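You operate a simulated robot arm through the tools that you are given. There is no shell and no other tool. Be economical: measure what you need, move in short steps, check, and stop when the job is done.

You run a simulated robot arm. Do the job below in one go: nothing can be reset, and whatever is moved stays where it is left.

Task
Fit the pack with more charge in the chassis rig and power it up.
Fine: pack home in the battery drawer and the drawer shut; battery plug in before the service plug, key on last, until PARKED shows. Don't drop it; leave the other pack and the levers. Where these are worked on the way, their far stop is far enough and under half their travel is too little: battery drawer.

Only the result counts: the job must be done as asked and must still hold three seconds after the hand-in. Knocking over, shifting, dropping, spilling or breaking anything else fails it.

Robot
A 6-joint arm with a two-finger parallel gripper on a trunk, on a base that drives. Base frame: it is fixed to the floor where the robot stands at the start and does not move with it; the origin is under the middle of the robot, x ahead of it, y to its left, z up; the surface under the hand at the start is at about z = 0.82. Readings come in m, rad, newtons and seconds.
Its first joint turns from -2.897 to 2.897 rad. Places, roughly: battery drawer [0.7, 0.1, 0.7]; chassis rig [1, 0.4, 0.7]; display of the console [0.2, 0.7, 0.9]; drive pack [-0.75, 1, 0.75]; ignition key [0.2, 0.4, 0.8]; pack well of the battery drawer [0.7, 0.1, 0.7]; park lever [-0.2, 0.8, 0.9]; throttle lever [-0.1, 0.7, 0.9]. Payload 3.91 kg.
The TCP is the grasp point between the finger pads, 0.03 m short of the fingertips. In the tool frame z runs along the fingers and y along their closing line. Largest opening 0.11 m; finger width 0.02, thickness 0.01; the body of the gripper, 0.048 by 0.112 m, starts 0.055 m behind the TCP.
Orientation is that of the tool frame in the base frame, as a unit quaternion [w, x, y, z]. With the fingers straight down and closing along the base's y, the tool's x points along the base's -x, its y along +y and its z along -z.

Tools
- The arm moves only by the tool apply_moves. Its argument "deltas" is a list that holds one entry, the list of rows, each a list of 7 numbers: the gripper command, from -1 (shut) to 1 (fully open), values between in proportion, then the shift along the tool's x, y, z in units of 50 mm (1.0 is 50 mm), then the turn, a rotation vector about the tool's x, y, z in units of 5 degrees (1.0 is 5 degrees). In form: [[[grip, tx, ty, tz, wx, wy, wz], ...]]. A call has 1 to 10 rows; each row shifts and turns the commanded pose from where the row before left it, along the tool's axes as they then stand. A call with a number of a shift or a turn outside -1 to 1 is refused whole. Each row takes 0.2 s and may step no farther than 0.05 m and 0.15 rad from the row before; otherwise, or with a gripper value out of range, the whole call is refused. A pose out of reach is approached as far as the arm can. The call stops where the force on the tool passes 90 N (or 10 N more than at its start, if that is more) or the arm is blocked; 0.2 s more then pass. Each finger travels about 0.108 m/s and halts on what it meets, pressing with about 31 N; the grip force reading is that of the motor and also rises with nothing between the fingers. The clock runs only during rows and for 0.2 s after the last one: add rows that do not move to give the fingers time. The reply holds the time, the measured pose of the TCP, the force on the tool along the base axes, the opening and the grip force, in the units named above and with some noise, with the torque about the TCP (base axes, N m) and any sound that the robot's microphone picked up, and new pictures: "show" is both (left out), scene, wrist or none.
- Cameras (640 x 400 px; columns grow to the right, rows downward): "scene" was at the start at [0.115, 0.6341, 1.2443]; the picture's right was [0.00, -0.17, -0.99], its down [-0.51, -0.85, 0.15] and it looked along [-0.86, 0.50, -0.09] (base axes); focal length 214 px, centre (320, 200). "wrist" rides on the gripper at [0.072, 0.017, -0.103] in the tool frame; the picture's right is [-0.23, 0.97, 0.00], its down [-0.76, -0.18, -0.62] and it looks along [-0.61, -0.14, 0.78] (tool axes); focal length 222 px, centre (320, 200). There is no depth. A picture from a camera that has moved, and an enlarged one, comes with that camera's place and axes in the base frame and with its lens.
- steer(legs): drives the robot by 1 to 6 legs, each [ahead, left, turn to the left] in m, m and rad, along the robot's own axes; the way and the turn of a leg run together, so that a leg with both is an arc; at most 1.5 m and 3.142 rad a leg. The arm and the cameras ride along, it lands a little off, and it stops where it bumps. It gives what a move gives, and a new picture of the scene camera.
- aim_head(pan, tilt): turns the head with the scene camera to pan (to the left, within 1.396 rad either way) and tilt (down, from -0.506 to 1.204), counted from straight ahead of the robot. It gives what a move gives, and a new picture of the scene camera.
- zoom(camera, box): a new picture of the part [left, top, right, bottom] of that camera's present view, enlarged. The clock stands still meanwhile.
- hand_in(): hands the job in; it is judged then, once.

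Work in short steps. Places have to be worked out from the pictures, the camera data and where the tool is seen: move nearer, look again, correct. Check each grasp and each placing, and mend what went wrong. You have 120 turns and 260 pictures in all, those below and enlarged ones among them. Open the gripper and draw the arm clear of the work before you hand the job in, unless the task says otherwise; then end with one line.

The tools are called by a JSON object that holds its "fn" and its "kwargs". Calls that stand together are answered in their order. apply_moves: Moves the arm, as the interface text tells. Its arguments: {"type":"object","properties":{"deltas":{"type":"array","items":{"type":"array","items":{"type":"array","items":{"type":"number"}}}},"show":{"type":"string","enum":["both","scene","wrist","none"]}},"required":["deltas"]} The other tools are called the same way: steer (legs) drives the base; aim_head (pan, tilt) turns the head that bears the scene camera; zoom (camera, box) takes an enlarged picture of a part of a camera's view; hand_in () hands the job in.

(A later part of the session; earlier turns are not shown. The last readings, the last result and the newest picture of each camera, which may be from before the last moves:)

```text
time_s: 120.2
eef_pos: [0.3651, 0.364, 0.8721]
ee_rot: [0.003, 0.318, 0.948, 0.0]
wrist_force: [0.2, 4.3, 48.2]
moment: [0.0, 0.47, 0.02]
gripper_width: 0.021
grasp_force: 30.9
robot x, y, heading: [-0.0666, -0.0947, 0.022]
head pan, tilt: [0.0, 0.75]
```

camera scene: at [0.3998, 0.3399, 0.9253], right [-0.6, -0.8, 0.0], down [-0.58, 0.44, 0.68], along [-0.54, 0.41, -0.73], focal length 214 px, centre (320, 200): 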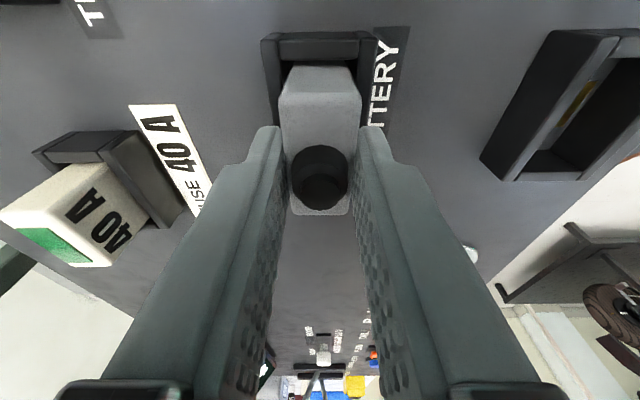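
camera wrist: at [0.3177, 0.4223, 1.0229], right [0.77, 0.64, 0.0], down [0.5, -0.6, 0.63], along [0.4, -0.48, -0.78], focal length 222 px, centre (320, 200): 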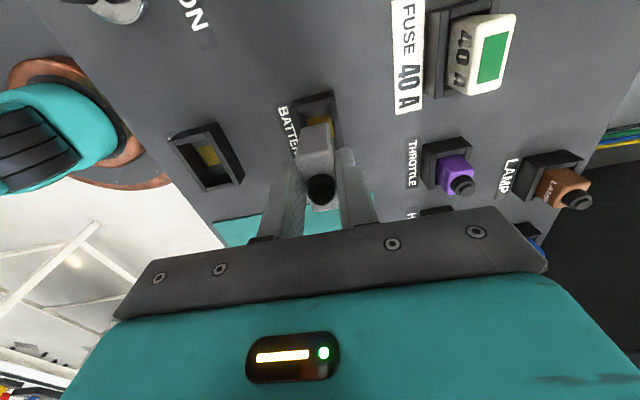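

Could also be fingertips on the rim; release, rise, and inspect the seating.

{"fn": "apply_moves", "kwargs": {"deltas": [[[-1, 0, 0, -0.06, 0, 0, 0], [-0.4, 0, 0, 0, 0, 0, 0], [-0.1, 0, 0, 0, 0, 0, 0], [-0.1, 0, 0, -0.5, 0, 0, 0], [-0.1, 0, 0, -0.7, 0, 0, 0], [-0.1, 0, 0, -0.7, 0, 0, 0]]], "show": "both"}}

{"fn": "zoom", "kwargs": {"camera": "scene", "box": [200, 40, 440, 220]}}

```text
time_s: 121.6
eef_pos: [0.3668, 0.366, 0.9674]
ee_rot: [0.0, 0.318, 0.948, -0.002]
wrist_force: [0.2, 0.1, -0.8]
moment: [0.0, 0.0, 0.0]
gripper_width: 0.0494
grasp_force: 0.1
robot x, y, heading: [-0.066, -0.0937, 0.024]
head pan, tilt: [0.0, 0.75]
camera scene: at [0.3999, 0.3406, 1.0148], right [-0.6, -0.8, 0.0], down [-0.58, 0.44, 0.68], along [-0.54, 0.41, -0.73], focal length 214 px, centre (320, 200)
camera wrist: at [0.3174, 0.4233, 1.0705], right [0.77, 0.64, 0.0], down [0.5, -0.6, 0.63], along [0.4, -0.48, -0.78], focal length 222 px, centre (320, 200)
```

scene: 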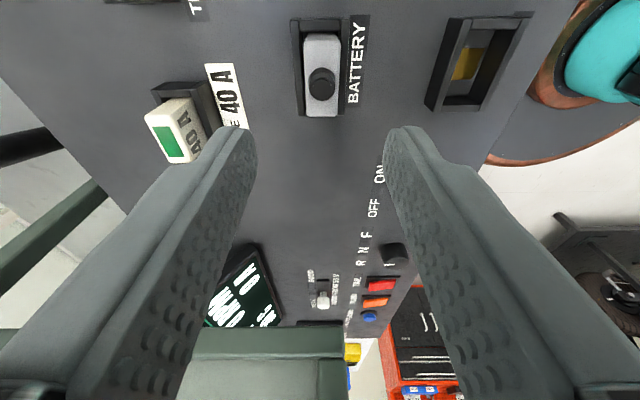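
wrist: 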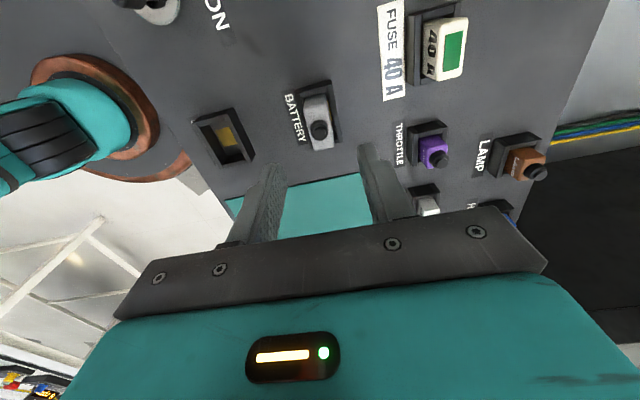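

```text
2.22 times, centred on (320, 130) of scene
camera zoom: at [0.3999, 0.3406, 1.0148], right [-0.6, -0.8, 0.0], down [-0.58, 0.44, 0.68], along [-0.54, 0.41, -0.73], focal length 477 px, centre (320, 356)
```

zoom: 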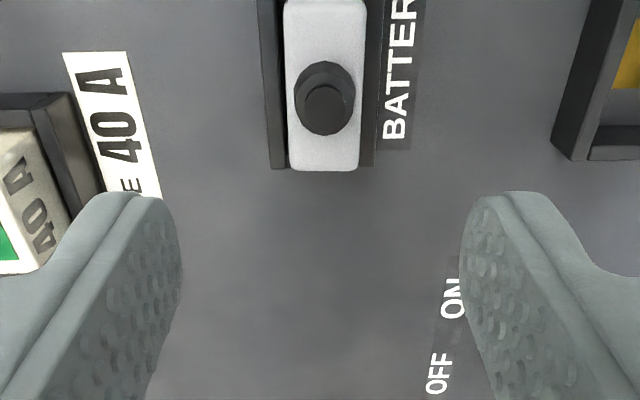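

{"fn": "zoom", "kwargs": {"camera": "wrist", "box": [180, 0, 480, 220]}}

{"fn": "aim_head", "kwargs": {"pan": 0.3, "tilt": 1.1}}

```text
1.82 times, centred on (330, 110) of wrist
camera zoom: at [0.3174, 0.4233, 1.0705], right [0.77, 0.64, 0.0], down [0.5, -0.6, 0.63], along [0.4, -0.48, -0.78], focal length 404 px, centre (302, 364)
```

zoom: 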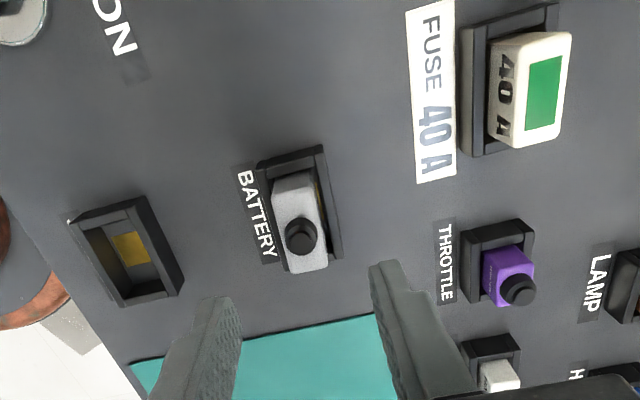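

```text
time_s: 122.5
eef_pos: [0.367, 0.3646, 0.9665]
ee_rot: [0.002, 0.317, 0.948, -0.001]
wrist_force: [-0.1, -0.4, -0.3]
moment: [0.01, 0.0, -0.02]
gripper_width: 0.0497
grasp_force: 0.0
robot x, y, heading: [-0.0656, -0.0972, 0.023]
head pan, tilt: [0.3, 1.1]
camera scene: at [0.3903, 0.3707, 1.037], right [-0.57, -0.76, -0.29], down [-0.52, 0.07, 0.85], along [-0.63, 0.64, -0.44], focal length 214 px, centre (320, 200)
```

scene: 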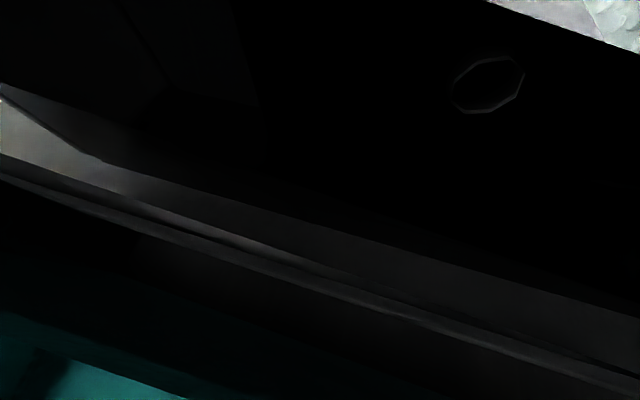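

Battery plug is in its socket. Now look down over the orange service plug.

{"fn": "apply_moves", "kwargs": {"deltas": [[[0, -0.63, -0.51, -0.18, 0, 0, 0], [0, -0.63, -0.51, -0.18, 0, 0, 0], [0, -0.63, -0.51, -0.18, 0, 0, 0], [0, -0.63, -0.51, -0.18, 0, 0, 0]]], "show": "none"}}

{"fn": "aim_head", "kwargs": {"pan": 0, "tilt": 0}}

{"fn": "zoom", "kwargs": {"camera": "scene", "box": [240, 140, 400, 260]}}

```text
time_s: 123.5
eef_pos: [0.4069, 0.2077, 1.0045]
ee_rot: [0.002, 0.317, 0.948, -0.001]
wrist_force: [-0.2, 0.2, -0.9]
moment: [-0.02, 0.02, 0.02]
gripper_width: 0.0548
grasp_force: 0.1
robot x, y, heading: [-0.069, -0.0974, 0.026]
head pan, tilt: [0.3, 1.1]
```

```text
time_s: 124.8
eef_pos: [0.4076, 0.2075, 1.0043]
ee_rot: [0.002, 0.318, 0.948, -0.002]
wrist_force: [0.1, -0.2, 0.3]
moment: [0.01, -0.01, 0.0]
gripper_width: 0.0549
grasp_force: 0.2
robot x, y, heading: [-0.0653, -0.0972, 0.023]
head pan, tilt: [0.0, 0.0]
camera scene: at [0.4949, 0.1417, 1.045], right [-0.6, -0.8, 0.0], down [-0.8, 0.6, 0.0], along [0.0, 0.0, -1.0], focal length 214 px, centre (320, 200)
```

scene: 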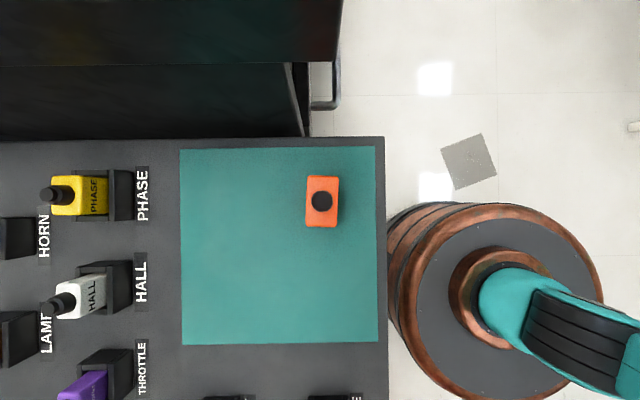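

```text
3.33 times, centred on (320, 200) of scene
camera zoom: at [0.4949, 0.1417, 1.045], right [-0.6, -0.8, 0.0], down [-0.8, 0.6, 0.0], along [0.0, 0.0, -1.0], focal length 715 px, centre (320, 200)
```

zoom: 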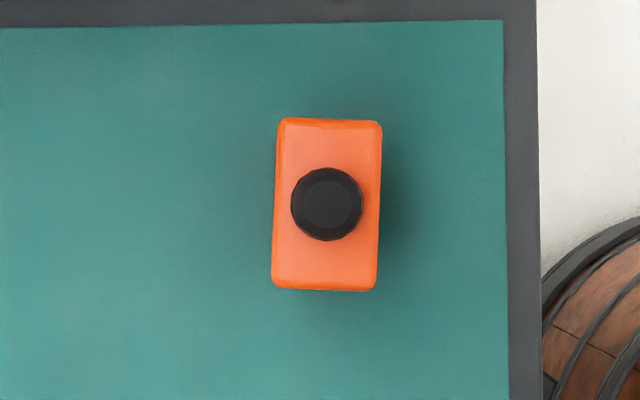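

Orange plug centre (0.493, 0.141), yawed ~2.5° from the tool. Move over, match yaw, descend to grip height and close.

{"fn": "apply_moves", "kwargs": {"deltas": [[[0, -0.727, -0.009, 0.2, 0, 0, 0], [0, -0.727, -0.009, 0.5, 0, 0, 0], [0, -0.727, -0.009, 0.5, 0, 0, 0.5], [0, 0, 0, 0.45, 0, 0, 0], [0, 0, 0, 0.45, 0, 0, 0], [0, 0, 0, 0.43, 0, 0, 0], [-0.4, 0, 0, 0, 0, 0, 0], [-1, 0, 0, 0, 0, 0, 0], [-1, 0, 0, 0, 0, 0, 0], [-1, 0, 0, 0, 0, 0, 0]]], "show": "wrist"}}

{"fn": "aim_head", "kwargs": {"pan": 0, "tilt": 0.75}}

```text
time_s: 125.9
eef_pos: [0.4954, 0.1426, 0.9216]
ee_rot: [0.011, 0.337, 0.941, 0.007]
wrist_force: [-4.1, -0.7, 22.4]
moment: [-1.27, -1.58, -0.34]
gripper_width: 0.0551
grasp_force: 0.1
robot x, y, heading: [-0.069, -0.0951, 0.023]
head pan, tilt: [0.0, 0.0]
stopped in row 5: the force on the tool passed its limit at 129 N (the readings are from after the stop); the commanded pose is now the measured one
camera wrist: at [0.4465, 0.2008, 1.0259], right [0.79, 0.61, 0.02], down [0.46, -0.62, 0.63], along [0.4, -0.49, -0.77], focal length 222 px, centre (320, 200)
```

wrist: 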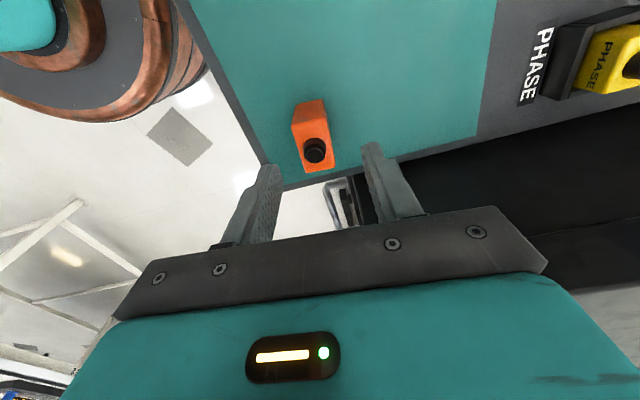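

```text
time_s: 127.0
eef_pos: [0.4971, 0.1386, 0.9285]
ee_rot: [0.016, 0.337, 0.941, 0.008]
wrist_force: [41.4, -44.9, 119.0]
moment: [-6.4, -7.44, -0.66]
gripper_width: 0.0553
grasp_force: 0.1
robot x, y, heading: [-0.0642, -0.0977, 0.022]
head pan, tilt: [0.0, 0.75]
camera scene: at [0.564, 0.0822, 0.968], right [-0.64, -0.77, -0.01], down [-0.76, 0.62, 0.21], along [-0.15, 0.14, -0.98], focal length 214 px, centre (320, 200)
```

scene: 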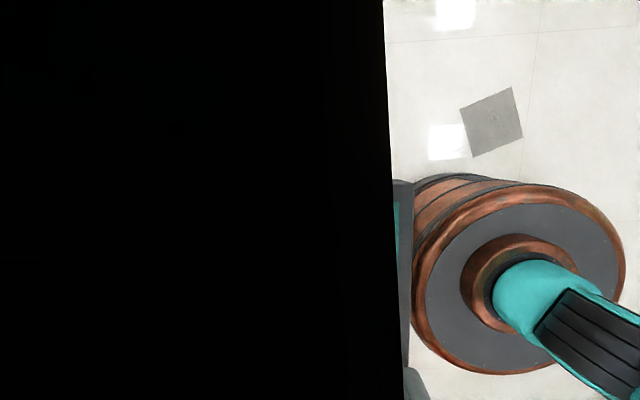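

The head (mounted on the hand) is touching the seat lid. Raise straight up at once.

{"fn": "apply_moves", "kwargs": {"deltas": [[[0, 0, 0, -0.3, 0, 0, 0], [0, 0, 0, -0.5, 0, 0, 0], [0, 0, 0, -0.6, 0, 0, 0], [0, 0, 0, -0.6, 0, 0, 0], [0, 0, 0, 0, 0, 0, 0]]], "show": "both"}}

```text
time_s: 128.2
eef_pos: [0.4928, 0.1444, 1.0209]
ee_rot: [0.01, 0.337, 0.941, 0.004]
wrist_force: [-0.1, 0.3, -0.3]
moment: [-0.01, -0.02, -0.01]
gripper_width: 0.0548
grasp_force: 0.1
robot x, y, heading: [-0.0686, -0.0975, 0.024]
head pan, tilt: [0.0, 0.75]
camera scene: at [0.5255, 0.1171, 1.0691], right [-0.63, -0.77, -0.02], down [-0.58, 0.46, 0.67], along [-0.51, 0.43, -0.74], focal length 214 px, centre (320, 200)
camera wrist: at [0.4453, 0.2028, 1.1238], right [0.79, 0.61, 0.02], down [0.46, -0.62, 0.63], along [0.4, -0.49, -0.77], focal length 222 px, centre (320, 200)
```

scene: 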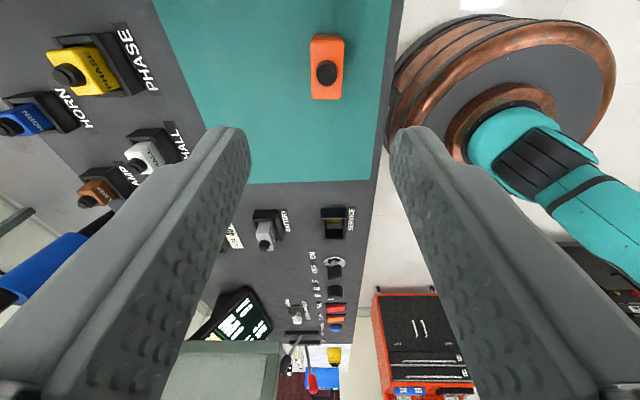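
wrist: 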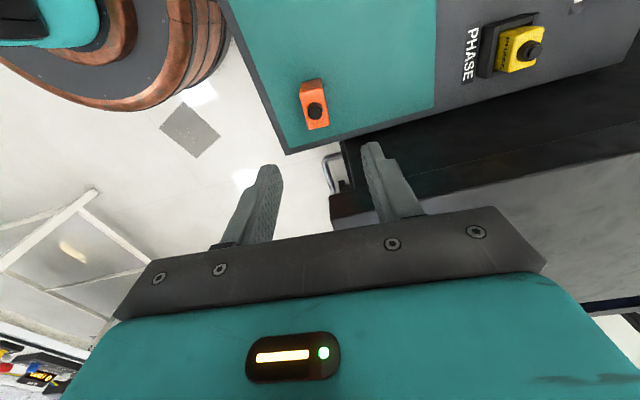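

Nothing appears displaced. The head body must stay tucked in near the lid. Re-level the tool first and check alignment at this height.

{"fn": "apply_moves", "kwargs": {"deltas": [[[0, 0, 0, 0, 0.16, 0.19, 0], [0, 0, 0, 0, 0, 0, 0], [0, 0, 0, 0, 0, 0, 0]]], "show": "scene"}}

```text
time_s: 129.0
eef_pos: [0.4944, 0.1432, 1.0215]
ee_rot: [0.0, 0.337, 0.941, 0.001]
wrist_force: [-0.2, 1.1, 0.3]
moment: [0.0, 0.03, 0.01]
gripper_width: 0.0549
grasp_force: 0.1
robot x, y, heading: [-0.0662, -0.1002, 0.02]
head pan, tilt: [0.0, 0.75]
camera scene: at [0.5269, 0.1161, 1.0684], right [-0.63, -0.77, 0.0], down [-0.57, 0.46, 0.68], along [-0.53, 0.43, -0.73], focal length 214 px, centre (320, 200)
```

scene: 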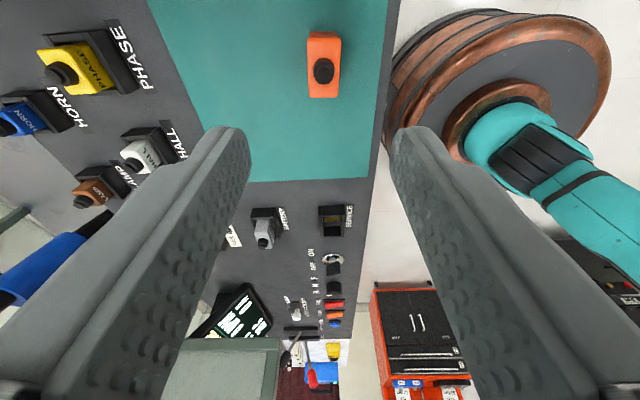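

Shift 2.5 mm sideways; tuck the head in fully, then descend.

{"fn": "aim_head", "kwargs": {"pan": 0, "tilt": 1.2}}

{"fn": "apply_moves", "kwargs": {"deltas": [[[0, -0.02, -0.05, 0.5, 0, 0, 0], [0, 0, 0, 0.5, 0, 0, 0], [0, 0, 0, 0.5, 0, 0, 0], [0, 0, 0, 0.4, 0, 0, 0], [0, 0, 0, 0.4, 0, 0, 0], [0, 0, 0, 0.3, 0, 0, 0], [0, 0, 0, 0.29, 0, 0, 0]]], "show": "wrist"}}

```text
time_s: 129.9
eef_pos: [0.4938, 0.1429, 1.0207]
ee_rot: [0.001, 0.336, 0.942, 0.0]
wrist_force: [1.0, -0.1, -0.9]
moment: [-0.02, -0.03, 0.03]
gripper_width: 0.0551
grasp_force: 0.0
robot x, y, heading: [-0.0663, -0.0976, 0.023]
head pan, tilt: [0.0, 1.201]
camera scene: at [0.5023, 0.1362, 1.0953], right [-0.63, -0.77, 0.0], down [-0.28, 0.23, 0.93], along [-0.72, 0.59, -0.36], focal length 214 px, centre (320, 200)
```

scene: 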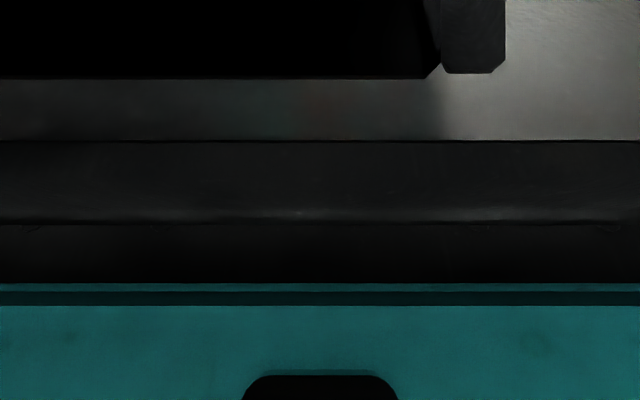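

```text
time_s: 131.6
eef_pos: [0.4956, 0.1396, 0.8875]
ee_rot: [0.007, 0.336, 0.942, 0.007]
wrist_force: [-6.7, -0.9, 13.3]
moment: [-0.19, -1.57, -0.14]
gripper_width: 0.055
grasp_force: 0.1
robot x, y, heading: [-0.0649, -0.0955, 0.023]
head pan, tilt: [0.0, 1.201]
stopped in row 7: the force on the tool passed its limit at 100 N (the readings are from after the stop); the commanded pose is now the measured one
camera wrist: at [0.4478, 0.1983, 0.9901], right [0.79, 0.61, 0.02], down [0.47, -0.62, 0.63], along [0.39, -0.49, -0.78], focal length 222 px, centre (320, 200)
```

wrist: 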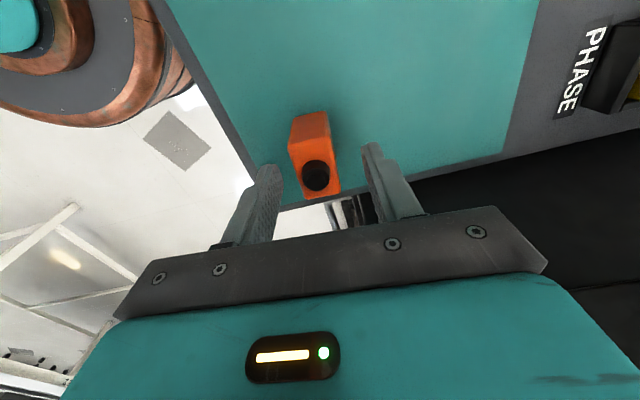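

Another part of the hand meets the lid at 0.10 m on the +u side. I'll back up and lean the hand 20° away from the lid (about the closing axis), so the fingers still close squarely on the plug.

{"fn": "apply_moves", "kwargs": {"deltas": [[[0, 0, 0, -0.4, 0.2, 0, 0], [0, 0, 0, -0.4, 0, -0.1, 0], [0, 0, 0, 0, 0, -1, 0], [0, 0, 0, 0, 0, -1, 0], [0, 0, 0, 0, 0, -1, 0], [0, 0, 0, 0, 0, -1, 0], [0, 0, 0, 0, 0, 0, 0]]], "show": "wrist"}}

{"fn": "aim_head", "kwargs": {"pan": 0, "tilt": 0.75}}

```text
time_s: 133.2
eef_pos: [0.4967, 0.1392, 0.9257]
ee_rot: [0.173, 0.331, 0.926, -0.062]
wrist_force: [-0.6, 0.0, -0.3]
moment: [-0.04, -0.01, -0.03]
gripper_width: 0.0553
grasp_force: 0.0
robot x, y, heading: [-0.0684, -0.0954, 0.024]
head pan, tilt: [0.0, 1.201]
camera wrist: at [0.4249, 0.2198, 0.996], right [0.78, 0.62, 0.08], down [0.27, -0.44, 0.86], along [0.56, -0.65, -0.51], focal length 222 px, centre (320, 200)
```

wrist: 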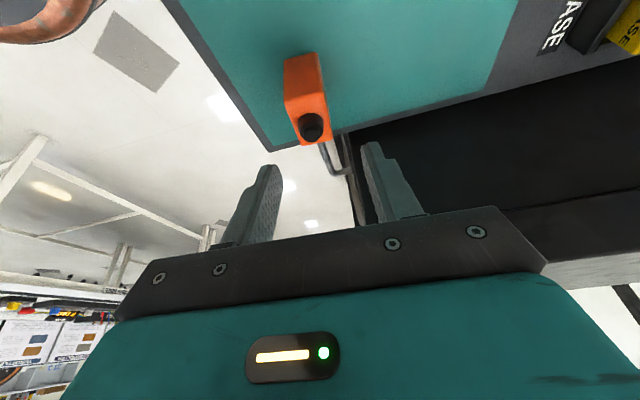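

```text
time_s: 134.1
eef_pos: [0.4954, 0.1394, 0.9254]
ee_rot: [0.172, 0.331, 0.926, -0.063]
wrist_force: [0.7, -0.1, 1.1]
moment: [-0.01, -0.01, 0.01]
gripper_width: 0.0548
grasp_force: 0.0
robot x, y, heading: [-0.0668, -0.0985, 0.021]
head pan, tilt: [0.0, 0.75]
camera scene: at [0.5136, 0.1261, 0.9848], right [-0.63, -0.77, 0.0], down [-0.72, 0.59, 0.38], along [-0.29, 0.24, -0.93], focal length 214 px, centre (320, 200)
```

scene: 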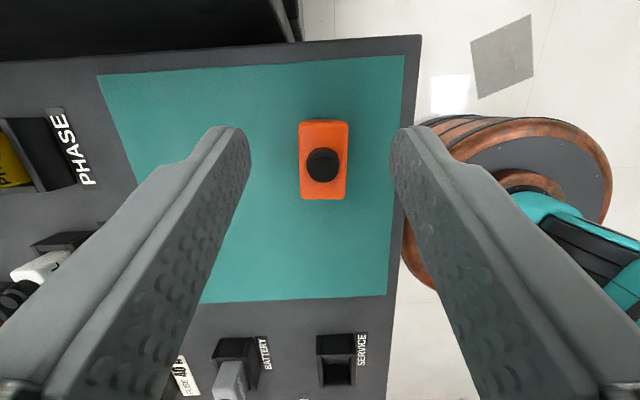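

Clear view, plug centred. Descend vertically 4.9 cm (with 8 mm shift toward −u) and close.

{"fn": "apply_moves", "kwargs": {"deltas": [[[0, 0.123, -0.02, 0.216, 0, 0, 0], [0, 0.123, 0, 0.216, 0, 0, 0], [0, 0.123, 0, 0.216, 0, 0, 0], [0, 0.123, 0, 0.216, 0, 0, 0], [-0.4, 0, 0, 0, 0, 0, 0], [-1, 0, 0, 0, 0, 0, 0], [-1, 0, 0, 0, 0, 0, 0], [-1, 0, 0, 0, 0, 0, 0]]], "show": "scene"}}

```text
time_s: 135.9
eef_pos: [0.4898, 0.1432, 0.8774]
ee_rot: [0.171, 0.331, 0.926, -0.062]
wrist_force: [0.3, -0.5, 0.6]
moment: [-0.06, 0.01, 0.0]
gripper_width: 0.0252
grasp_force: 31.0
robot x, y, heading: [-0.0669, -0.1004, 0.022]
head pan, tilt: [0.0, 0.75]
camera scene: at [0.5077, 0.1304, 0.9361], right [-0.63, -0.77, 0.0], down [-0.72, 0.59, 0.37], along [-0.29, 0.24, -0.93], focal length 214 px, centre (320, 200)
```

scene: 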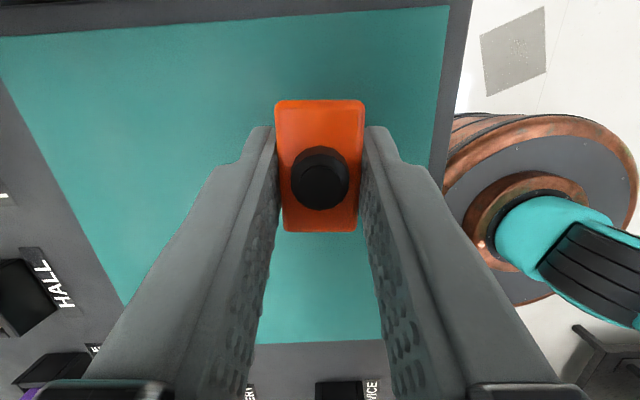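

Gripped (25 mm). Lift vertically.

{"fn": "apply_moves", "kwargs": {"deltas": [[[-1, -0.1, 0, -0.28, 0, 0, 0], [-1, -0.2, 0, -0.55, 0, 0, 0], [-1, -0.2, 0, -0.55, 0, 0, 0], [-1, 0, 0, 0, 0, 0, 0]]], "show": "both"}}

```text
time_s: 136.9
eef_pos: [0.4876, 0.145, 0.95]
ee_rot: [0.172, 0.331, 0.926, -0.062]
wrist_force: [0.7, -0.4, 0.0]
moment: [-0.01, -0.03, -0.01]
gripper_width: 0.0251
grasp_force: 30.5
robot x, y, heading: [-0.0652, -0.0959, 0.023]
head pan, tilt: [0.0, 0.75]
camera scene: at [0.5049, 0.1316, 1.0089], right [-0.63, -0.77, 0.0], down [-0.72, 0.59, 0.37], along [-0.29, 0.24, -0.93], focal length 214 px, centre (320, 200)
camera wrist: at [0.4162, 0.2252, 1.0203], right [0.78, 0.62, 0.08], down [0.27, -0.45, 0.86], along [0.56, -0.65, -0.51], focal length 222 px, centre (320, 200)
```

scene: 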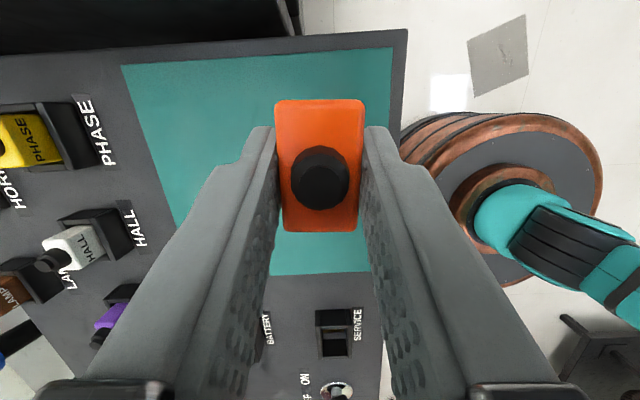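
wrist: 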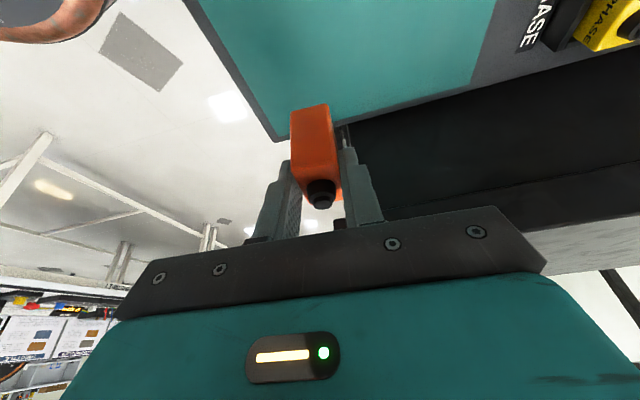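

Held. Rotate back to socket yaw and carry over the service socket, hovering ~2 cm above the rim.

{"fn": "apply_moves", "kwargs": {"deltas": [[[-1, 0, 0, 0, -0.154, 0, -0.423], [-1, 0.865, -0.035, -0.315, 0, 0, 0], [-1, 0.865, -0.035, -0.315, 0, 0, 0], [-1, 0.865, -0.035, -0.315, 0, 0, 0], [-1, 0.865, -0.035, -0.315, 0, 0, 0], [-1, 0.865, -0.035, -0.315, 0, 0, 0], [-1, 0.22, 0, 0.6, 0, 0, 0], [-1, 0, 0, 0, 0, 0, 0]]], "show": "scene"}}

{"fn": "zoom", "kwargs": {"camera": "scene", "box": [220, 40, 420, 240]}}

```text
time_s: 138.7
eef_pos: [0.3004, 0.2766, 0.9152]
ee_rot: [0.172, 0.313, 0.932, -0.06]
wrist_force: [-1.1, 0.1, -0.2]
moment: [-0.01, 0.02, -0.03]
gripper_width: 0.0253
grasp_force: 30.9
robot x, y, heading: [-0.0681, -0.0956, 0.024]
head pan, tilt: [0.0, 0.75]
camera scene: at [0.318, 0.2636, 0.9743], right [-0.6, -0.8, 0.0], down [-0.74, 0.56, 0.37], along [-0.3, 0.22, -0.93], focal length 214 px, centre (320, 200)
```

scene: 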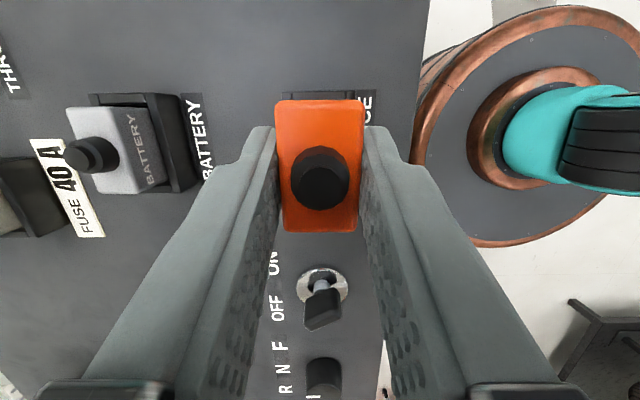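

```text
2.00 times, centred on (320, 140) of scene
camera zoom: at [0.318, 0.2636, 0.9743], right [-0.6, -0.8, 0.0], down [-0.74, 0.56, 0.37], along [-0.3, 0.22, -0.93], focal length 429 px, centre (320, 320)
```

zoom: 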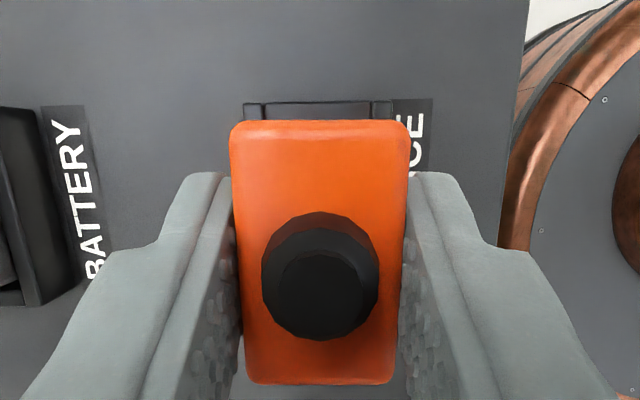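

Laterally and lengthwise aligned within ~1 mm. Lower in small vertical steps.

{"fn": "apply_moves", "kwargs": {"deltas": [[[-1, 0.055, 0, 0.15, 0, 0, 0], [-1, 0.055, 0, 0.15, 0, 0, 0], [-1, 0.04, 0, 0.11, 0, 0, 0], [-1, 0.04, 0, 0.11, 0, 0, 0]]], "show": "scene"}}

```text
time_s: 139.7
eef_pos: [0.3008, 0.276, 0.8854]
ee_rot: [0.173, 0.313, 0.932, -0.06]
wrist_force: [0.3, -0.6, -1.1]
moment: [0.0, 0.01, -0.01]
gripper_width: 0.0252
grasp_force: 31.1
robot x, y, heading: [-0.0668, -0.0981, 0.022]
head pan, tilt: [0.0, 0.75]
camera scene: at [0.318, 0.2621, 0.9463], right [-0.6, -0.8, 0.0], down [-0.74, 0.56, 0.37], along [-0.3, 0.22, -0.93], focal length 214 px, centre (320, 200)
```

scene: 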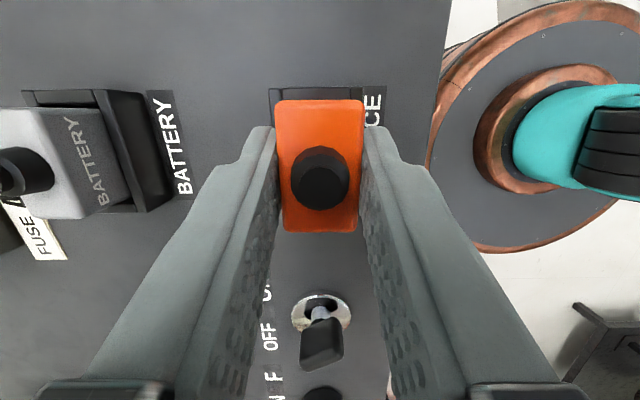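

Inside the socket without contact force. Continue to seating.

{"fn": "apply_moves", "kwargs": {"deltas": [[[-1, 0.03, 0, 0.08, 0, 0, 0], [-1, 0.02, 0, 0.05, 0, 0, 0], [-1, 0.015, 0, 0.04, 0, 0, 0], [-1, 0.015, 0, 0.04, 0, 0, 0]]], "show": "none"}}

```text
time_s: 140.7
eef_pos: [0.2987, 0.2756, 0.8755]
ee_rot: [0.173, 0.312, 0.932, -0.059]
wrist_force: [-0.2, 0.0, -0.3]
moment: [0.0, 0.01, 0.0]
gripper_width: 0.0252
grasp_force: 31.0
robot x, y, heading: [-0.0667, -0.0974, 0.022]
head pan, tilt: [0.0, 0.75]
```

{"fn": "apply_moves", "kwargs": {"deltas": [[[-1, 0.015, 0, 0.04, 0, 0, 0], [-1, 0.015, 0, 0.04, 0, 0, 0], [-1, 0.01, 0, 0.03, 0, 0, 0]]], "show": "scene"}}

```text
time_s: 141.5
eef_pos: [0.2997, 0.2751, 0.8745]
ee_rot: [0.174, 0.313, 0.932, -0.056]
wrist_force: [-1.9, 2.6, 82.0]
moment: [-0.79, 0.6, -0.61]
gripper_width: 0.0255
grasp_force: 31.2
robot x, y, heading: [-0.0677, -0.0952, 0.026]
head pan, tilt: [0.0, 0.75]
camera scene: at [0.3177, 0.2622, 0.9328], right [-0.6, -0.8, 0.0], down [-0.74, 0.56, 0.37], along [-0.3, 0.23, -0.93], focal length 214 px, centre (320, 200)
```

scene: 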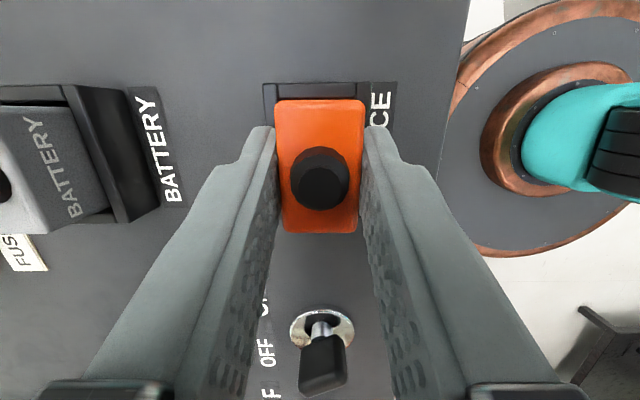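

Seated (plug bottom at panel level). Ease off, release and rise.

{"fn": "apply_moves", "kwargs": {"deltas": [[[-1, -0.02, 0, -0.06, 0, 0, 0], [-0.4, 0, 0, 0, 0, 0, 0], [0, 0, 0, 0, 0, 0, 0], [0, -0.1, 0, -0.28, 0, 0, 0], [0, -0.25, 0, -0.7, 0, 0, 0], [0, -0.25, 0, -0.7, 0, 0, 0], [0, -0.25, 0, -0.7, 0, 0, 0]]], "show": "both"}}

```text
time_s: 143.1
eef_pos: [0.2969, 0.2776, 0.9993]
ee_rot: [0.172, 0.313, 0.932, -0.06]
wrist_force: [-0.1, -0.4, 0.0]
moment: [-0.02, -0.02, 0.0]
gripper_width: 0.0551
grasp_force: 0.0
robot x, y, heading: [-0.0668, -0.0941, 0.021]
head pan, tilt: [0.0, 0.75]
camera scene: at [0.3152, 0.265, 1.0577], right [-0.6, -0.8, 0.0], down [-0.74, 0.56, 0.38], along [-0.3, 0.22, -0.93], focal length 214 px, centre (320, 200)
camera wrist: at [0.2229, 0.3552, 1.0691], right [0.76, 0.65, 0.08], down [0.28, -0.43, 0.86], along [0.59, -0.63, -0.51], focal length 222 px, centre (320, 200)
```

scene: 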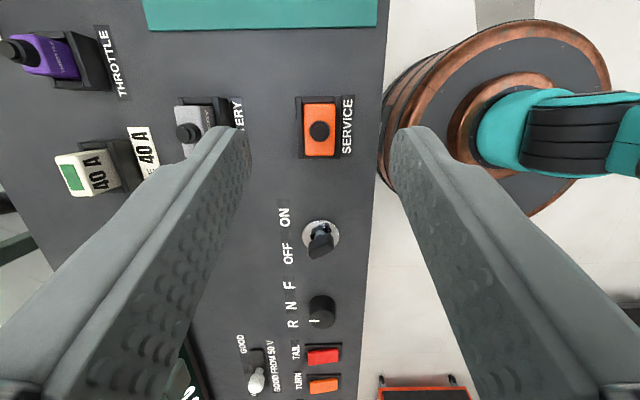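
wrist: 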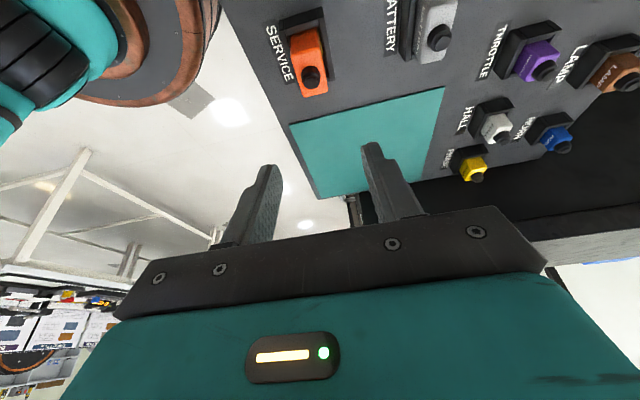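

Both plugs in. Straighten the tool and look straight down on the ignition key.

{"fn": "apply_moves", "kwargs": {"deltas": [[[0, 0, 0, 0, 0, 1, 0], [0, 0, 0, 0, 0, 1, 0], [0, 0, 0, 0, 0, 1, 0], [0, 0, 0, 0, 0, 1, 0], [0, 0.95, -0.06, 0, 0, 0, 0], [0, 0.95, -0.06, 0, 0, 0, 0], [0, 0.95, -0.06, 0, 0, 0, 0], [0, 0.95, -0.06, 0, 0, 0, 0], [0, 0.5, 0, 0, 0, 0, 0]]], "show": "none"}}

{"fn": "aim_head", "kwargs": {"pan": 0, "tilt": 0}}

{"fn": "zoom", "kwargs": {"camera": "scene", "box": [240, 120, 400, 280]}}

```text
time_s: 145.1
eef_pos: [0.1185, 0.3994, 0.995]
ee_rot: [0.007, 0.319, 0.948, -0.004]
wrist_force: [-0.2, -0.2, 0.5]
moment: [0.04, 0.01, -0.03]
gripper_width: 0.0551
grasp_force: 0.0
robot x, y, heading: [-0.0672, -0.1001, 0.022]
head pan, tilt: [0.0, 0.75]
```

```text
time_s: 146.2
eef_pos: [0.1185, 0.3995, 0.9956]
ee_rot: [0.008, 0.318, 0.948, -0.004]
wrist_force: [-0.3, 0.2, -0.5]
moment: [0.02, 0.03, 0.04]
gripper_width: 0.0549
grasp_force: 0.0
robot x, y, heading: [-0.066, -0.0932, 0.022]
head pan, tilt: [0.0, 0.0]
camera scene: at [0.2066, 0.3337, 1.0371], right [-0.6, -0.8, 0.0], down [-0.8, 0.6, -0.02], along [0.01, -0.01, -1.0], focal length 214 px, centre (320, 200)
```

scene: 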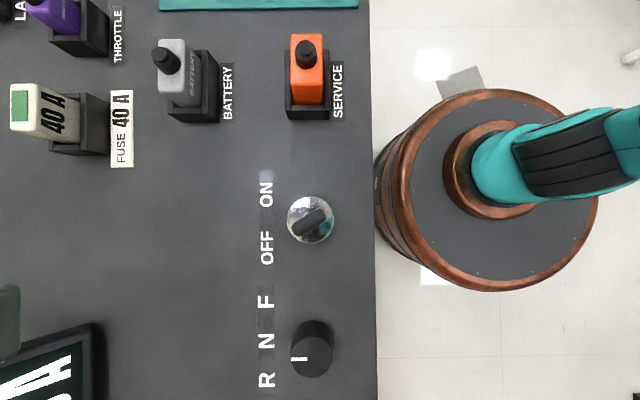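

```text
2.50 times, centred on (320, 200) of scene
camera zoom: at [0.2066, 0.3337, 1.0371], right [-0.6, -0.8, 0.0], down [-0.8, 0.6, -0.02], along [0.01, -0.01, -1.0], focal length 536 px, centre (320, 200)
```

zoom: 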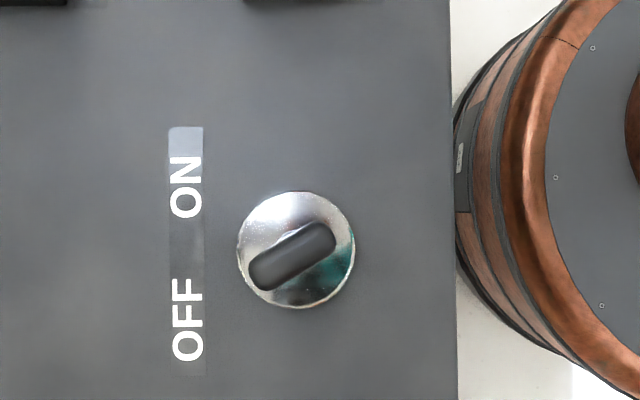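

Key bow points to OFF (bar ≈ 32° off the n-axis, centre (0.198, 0.351), top z≈0.85); ON is ~62° clockwise seen from above. For joint room I yaw −122° so I can then turn +62° with the wrist. Tuck head, move over and yaw.

{"fn": "apply_moves", "kwargs": {"deltas": [[[0, -0.93, 0.1, 0, 0, 0.19, 0], [0, -0.93, 0.1, 0, 0, 0, 0], [0, 0, 0, 0, 0, 0, -1], [0, 0, 0, 0, 0, 0, -1], [0, 0, 0, 0, 0, 0, -1], [0, 0, 0, 0, 0, 0, -1], [0, 0, 0, 0, 0, 0, -1], [0, 0, 0, 0, 0, 0, -1], [0, 0, 0, 0, 0, 0, -1], [0, 0, 0, 0, 0, 0, -1]]], "show": "none"}}

{"fn": "apply_moves", "kwargs": {"deltas": [[[0, 0, 0, 0, 0, 0, -1], [0, 0, 0, 0, 0, 0, -1], [0, 0, 0, 0, 0, 0, -1], [0, 0, 0, 0, 0, 0, -1], [0, 0, 0, 0, 0, 0, -1], [0, 0, 0, 0, 0, 0, -1], [0, 0, 0, 0, 0, 0, -1], [0, 0, 0, 0, 0, 0, -1], [0, 0, 0, 0, 0, 0, -1], [0, 0, 0, 0, 0, 0, -1]]], "show": "none"}}

{"fn": "apply_moves", "kwargs": {"deltas": [[[0, 0, 0, 0, 0, 0, -1], [0, 0, 0, 0, 0, 0, -1], [0, 0, 0, 0, 0, 0, -1], [0, 0, 0, 0, 0, 0, -1], [0, 0, 0, 0, 0, 0, -1], [0, 0, 0, 0, 0, 0, -1], [0, 0, 0, 0, 0, 0, -0.4]]], "show": "none"}}

{"fn": "aim_head", "kwargs": {"pan": 0, "tilt": 0.75}}

```text
time_s: 148.4
eef_pos: [0.1988, 0.3502, 0.9964]
ee_rot: [-0.001, -0.026, 1.0, -0.002]
wrist_force: [0.0, 0.0, -0.3]
moment: [0.01, 0.06, -0.03]
gripper_width: 0.0552
grasp_force: 0.0
robot x, y, heading: [-0.0686, -0.0993, 0.02]
head pan, tilt: [0.0, 0.0]
```

```text
time_s: 150.5
eef_pos: [0.2094, 0.3451, 0.9951]
ee_rot: [0.001, -0.402, 0.916, -0.003]
wrist_force: [31.7, -14.1, -6.6]
moment: [0.65, 2.79, -3.21]
gripper_width: 0.055
grasp_force: 0.2
robot x, y, heading: [-0.0659, -0.0975, 0.01]
head pan, tilt: [0.0, 0.0]
stopped in row 10: the force on the tool passed its limit at 97 N (the readings are from after the stop); the commanded pose is now the measured one
```

```text
time_s: 151.0
eef_pos: [0.2179, 0.3424, 0.9964]
ee_rot: [0.002, -0.439, 0.898, -0.002]
wrist_force: [35.0, -12.9, -10.3]
moment: [0.16, 3.16, -3.48]
gripper_width: 0.0549
grasp_force: 0.0
robot x, y, heading: [-0.0634, -0.0993, 0.009]
head pan, tilt: [0.0, 0.0]
stopped in row 2: the force on the tool passed its limit at 100 N (the readings are from after the stop); the commanded pose is now the measured one
```

```text
time_s: 152.1
eef_pos: [0.217, 0.3429, 0.9976]
ee_rot: [0.003, -0.44, 0.898, -0.001]
wrist_force: [75.7, -9.5, 12.2]
moment: [1.96, 5.87, -7.24]
gripper_width: 0.0552
grasp_force: 0.1
robot x, y, heading: [-0.0655, -0.0982, 0.007]
head pan, tilt: [0.0, 0.75]
camera scene: at [0.2477, 0.376, 1.0437], right [0.79, -0.61, 0.05], down [-0.49, -0.58, 0.65], along [-0.37, -0.54, -0.75], focal length 214 px, centre (320, 200)
```

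scene: 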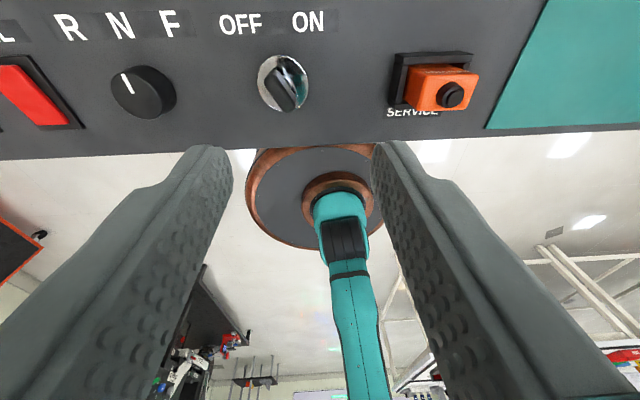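

Something blocks at about (0.26, 0.43, 1.08). Look with the wrist camera, which faces that way.

{"fn": "zoom", "kwargs": {"camera": "wrist", "box": [0, 0, 640, 400]}}

```text
1.00 times, centred on (320, 200) of wrist (not enlarged: the box is as wide or as high as the picture)
camera zoom: at [0.1582, 0.2961, 1.1006], right [-0.63, 0.78, 0.0], down [0.6, 0.49, 0.63], along [0.49, 0.39, -0.78], focal length 222 px, centre (320, 200)
```

zoom: 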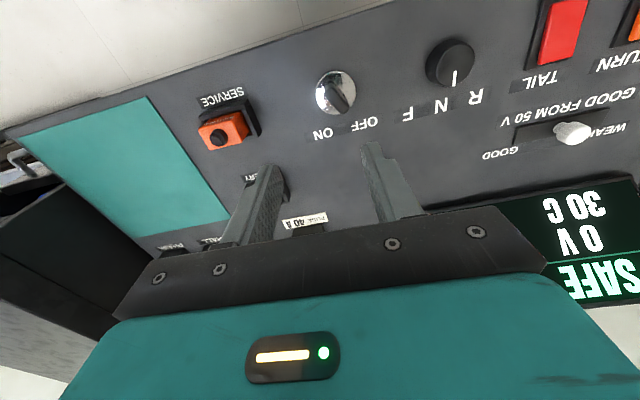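

There is a beam above the console at ~z 1.07 that the head mount hits on that side. I'll rotate back away from it right now.

{"fn": "apply_moves", "kwargs": {"deltas": [[[0, 0, 0, 0, 0, 0, 1], [0, 0, 0, 0, 0, 0, 1], [0, 0, 0, 0, 0, 0, 1], [0, 0, 0, 0, 0, 0, 1], [0, 0, 0, 0, 0, 0, 1], [0, 0, 0, 0, 0, 0, 1], [0, 0, 0, 0, 0, 0, 1], [0, 0, 0, 0, 0, 0, 1], [0, 0, 0, 0, 0, 0, 1], [0, 0, 0, 0, 0, 0, 1]]], "show": "none"}}

{"fn": "apply_moves", "kwargs": {"deltas": [[[0, 0, 0, 0, 0, 0, 1], [0, 0, 0, 0, 0, 0, 1], [0, 0, 0, 0, 0, 0, 1], [0, 0, 0, 0, 0, 0, 1], [0, 0, 0, 0, 0, 0, 1], [0, 0, 0, 0, 0, 0, 1], [0, 0, 0, 0, 0, 0, 1], [0, 0, 0, 0, 0, 0, 1]]], "show": "none"}}

{"fn": "aim_head", "kwargs": {"pan": 1.1, "tilt": 0.3}}

```text
time_s: 154.3
eef_pos: [0.2131, 0.3444, 0.9982]
ee_rot: [0.004, -0.021, 1.0, -0.001]
wrist_force: [0.7, 1.0, -0.1]
moment: [-0.01, -0.01, 0.01]
gripper_width: 0.0549
grasp_force: 0.1
robot x, y, heading: [-0.0675, -0.1022, 0.012]
head pan, tilt: [0.0, 0.75]
```

```text
time_s: 156.1
eef_pos: [0.2138, 0.3445, 0.998]
ee_rot: [0.003, 0.322, 0.947, 0.0]
wrist_force: [-0.9, -0.5, -0.6]
moment: [0.0, 0.04, 0.04]
gripper_width: 0.0549
grasp_force: 0.0
robot x, y, heading: [-0.066, -0.0975, 0.008]
head pan, tilt: [0.0, 0.75]
```

```text
time_s: 157.4
eef_pos: [0.2137, 0.3439, 0.9986]
ee_rot: [0.003, 0.322, 0.947, 0.001]
wrist_force: [-0.2, 1.0, -0.2]
moment: [0.01, -0.02, 0.02]
gripper_width: 0.055
grasp_force: 0.0
robot x, y, heading: [-0.0645, -0.0985, 0.013]
head pan, tilt: [1.1, 0.3]
camera scene: at [0.3289, 0.3601, 1.0863], right [-0.27, -0.36, -0.89], down [-0.92, 0.37, 0.13], along [0.29, 0.85, -0.43], focal length 214 px, centre (320, 200)
```

scene: 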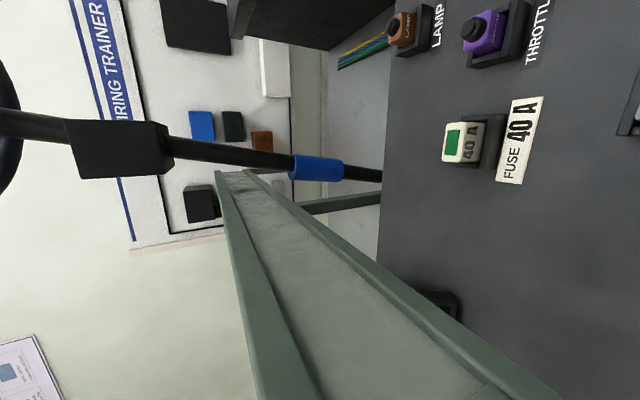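

The pale-green beam is clearly there beside the head; it looks intact. New plan: approach the key with the head on the robot's side, which needs the robot further along −u. Retract the hand toward the robot and yaw.

{"fn": "apply_moves", "kwargs": {"deltas": [[[0, -0.12, -0.89, 0, 0, 0, 0], [0, -0.12, -0.89, 0, 0, 0, 0], [0, -0.12, -0.89, 0, 0, 0, 0], [0, -0.12, -0.89, 0, 0, 0, 0], [0, -0.12, -0.89, 0, 0, 0, 0]]], "show": "none"}}

{"fn": "apply_moves", "kwargs": {"deltas": [[[0, 0, 0, 0, 0, 0, 1], [0, 0, 0, 0, 0, 0, 1], [0, 0, 0, 0, 0, 0, 1], [0, 0, 0, 0, 0, 0, 1], [0, 0, 0, 0, 0, 0, 1], [0, 0, 0, 0, 0, 0, 1], [0, 0, 0, 0, 0, 0, 1], [0, 0, 0, 0, 0, 0, 1]]], "show": "none"}}

{"fn": "steer", "kwargs": {"legs": [[-0.49, 0.44, 0]]}}

```text
time_s: 158.6
eef_pos: [0.1041, 0.1497, 0.999]
ee_rot: [0.003, 0.321, 0.947, 0.0]
wrist_force: [0.6, 1.2, -0.4]
moment: [-0.03, 0.06, 0.0]
gripper_width: 0.0551
grasp_force: 0.1
robot x, y, heading: [-0.0667, -0.0982, 0.007]
head pan, tilt: [1.1, 0.3]
```

```text
time_s: 160.4
eef_pos: [0.1022, 0.1496, 0.9974]
ee_rot: [0.003, 0.626, 0.78, 0.002]
wrist_force: [0.0, -0.4, -0.5]
moment: [0.0, 0.02, 0.0]
gripper_width: 0.0549
grasp_force: 0.0
robot x, y, heading: [-0.063, -0.0956, 0.011]
head pan, tilt: [1.1, 0.3]
```

```text
time_s: 164.1
eef_pos: [-0.398, 0.5831, 0.9971]
ee_rot: [0.003, 0.627, 0.779, 0.002]
wrist_force: [-0.4, 0.0, 0.6]
moment: [0.0, -0.01, 0.01]
gripper_width: 0.055
grasp_force: 0.0
robot x, y, heading: [-0.5642, 0.3364, 0.001]
head pan, tilt: [1.1, 0.3]
camera scene: at [-0.2992, 0.5196, 1.0854], right [-0.44, -0.1, -0.89], down [-0.46, 0.88, 0.13], along [0.77, 0.47, -0.43], focal length 214 px, centre (320, 200)
```

scene: 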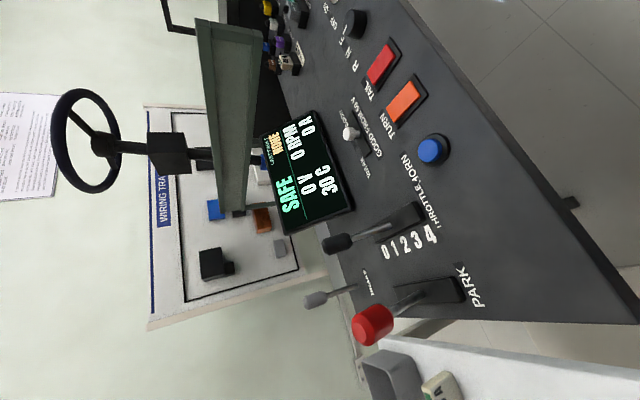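

In place. Carry the hand over the console edge (z≈1.0) to above the key and set the yaw.

{"fn": "apply_moves", "kwargs": {"deltas": [[[0, -0.545, 0.82, 0, 0, 0, 0], [0, -0.545, 0.82, 0, 0, 0, 0], [0, -0.545, 0.82, 0, 0, 0, 0], [0, -0.545, 0.82, 0, 0, 0, 0], [0, -0.545, 0.82, 0, 0, 0, 0], [0, -0.545, 0.82, 0, 0, 0, 0], [0, -0.545, 0.82, 0, 0, 0, 0], [0, -0.545, 0.82, 0, 0, 0, 0], [0, -0.545, 0.82, 0, 0, 0, 0], [0, -0.545, 0.82, 0, 0, 0, 0]]], "show": "none"}}

{"fn": "apply_moves", "kwargs": {"deltas": [[[0, -0.545, 0.82, 0, 0, 0, 0], [0, -0.545, 0.82, 0, 0, 0, 0], [0, -0.545, 0.82, 0, 0, 0, 0], [0, 0, 0, 0, 0, 0, 0.9], [0, 0, 0, 0, 0, 0, 0.9], [0, 0, 0, 0, 0, 0, 0.9], [0, 0, 0, 0, 0, 0, 0.8], [0, 0, 0, 0, 0, 0, 0]]], "show": "none"}}

{"fn": "aim_head", "kwargs": {"pan": 0, "tilt": 0.75}}

{"fn": "zoom", "kwargs": {"camera": "scene", "box": [220, 20, 420, 220]}}

```text
time_s: 166.3
eef_pos: [0.0594, 0.4028, 1.0016]
ee_rot: [0.003, 0.627, 0.779, 0.002]
wrist_force: [-1.1, -0.8, 0.5]
moment: [0.01, -0.07, -0.01]
gripper_width: 0.0551
grasp_force: 0.0
robot x, y, heading: [-0.5656, 0.3354, 0.003]
head pan, tilt: [1.1, 0.3]
```

```text
time_s: 168.1
eef_pos: [0.1995, 0.348, 1.0012]
ee_rot: [0.003, 0.739, 0.674, 0.002]
wrist_force: [0.3, -0.2, 0.8]
moment: [0.0, 0.0, 0.01]
gripper_width: 0.0548
grasp_force: 0.0
robot x, y, heading: [-0.5633, 0.3374, 0.003]
head pan, tilt: [1.1, 0.3]
```

```text
time_s: 169.4
eef_pos: [0.1979, 0.3473, 1.0001]
ee_rot: [0.003, 0.738, 0.675, 0.002]
wrist_force: [-0.7, 0.1, 0.2]
moment: [0.01, 0.01, -0.01]
gripper_width: 0.0549
grasp_force: 0.2
robot x, y, heading: [-0.5654, 0.3395, 0.005]
head pan, tilt: [0.0, 0.75]
camera scene: at [0.1948, 0.307, 1.0482], right [-1.0, 0.09, -0.01], down [0.06, 0.73, 0.68], along [0.07, 0.68, -0.73], focal length 214 px, centre (320, 200)
```

scene: 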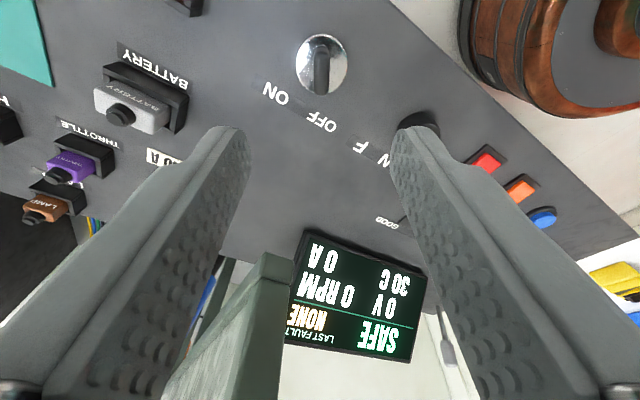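

```text
2.00 times, centred on (320, 120) of scene
camera zoom: at [0.1948, 0.307, 1.0482], right [-1.0, 0.09, -0.01], down [0.06, 0.73, 0.68], along [0.07, 0.68, -0.73], focal length 429 px, centre (320, 360)
```

zoom: 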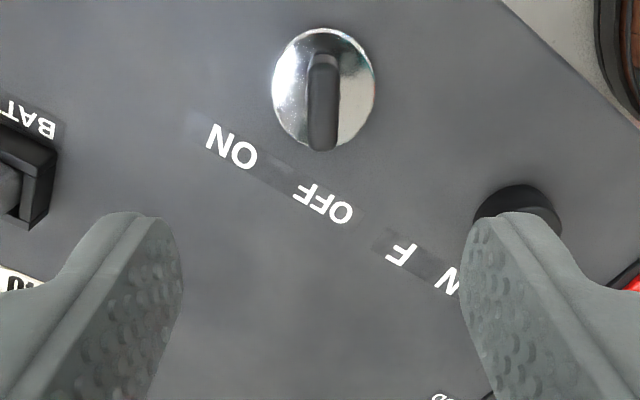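

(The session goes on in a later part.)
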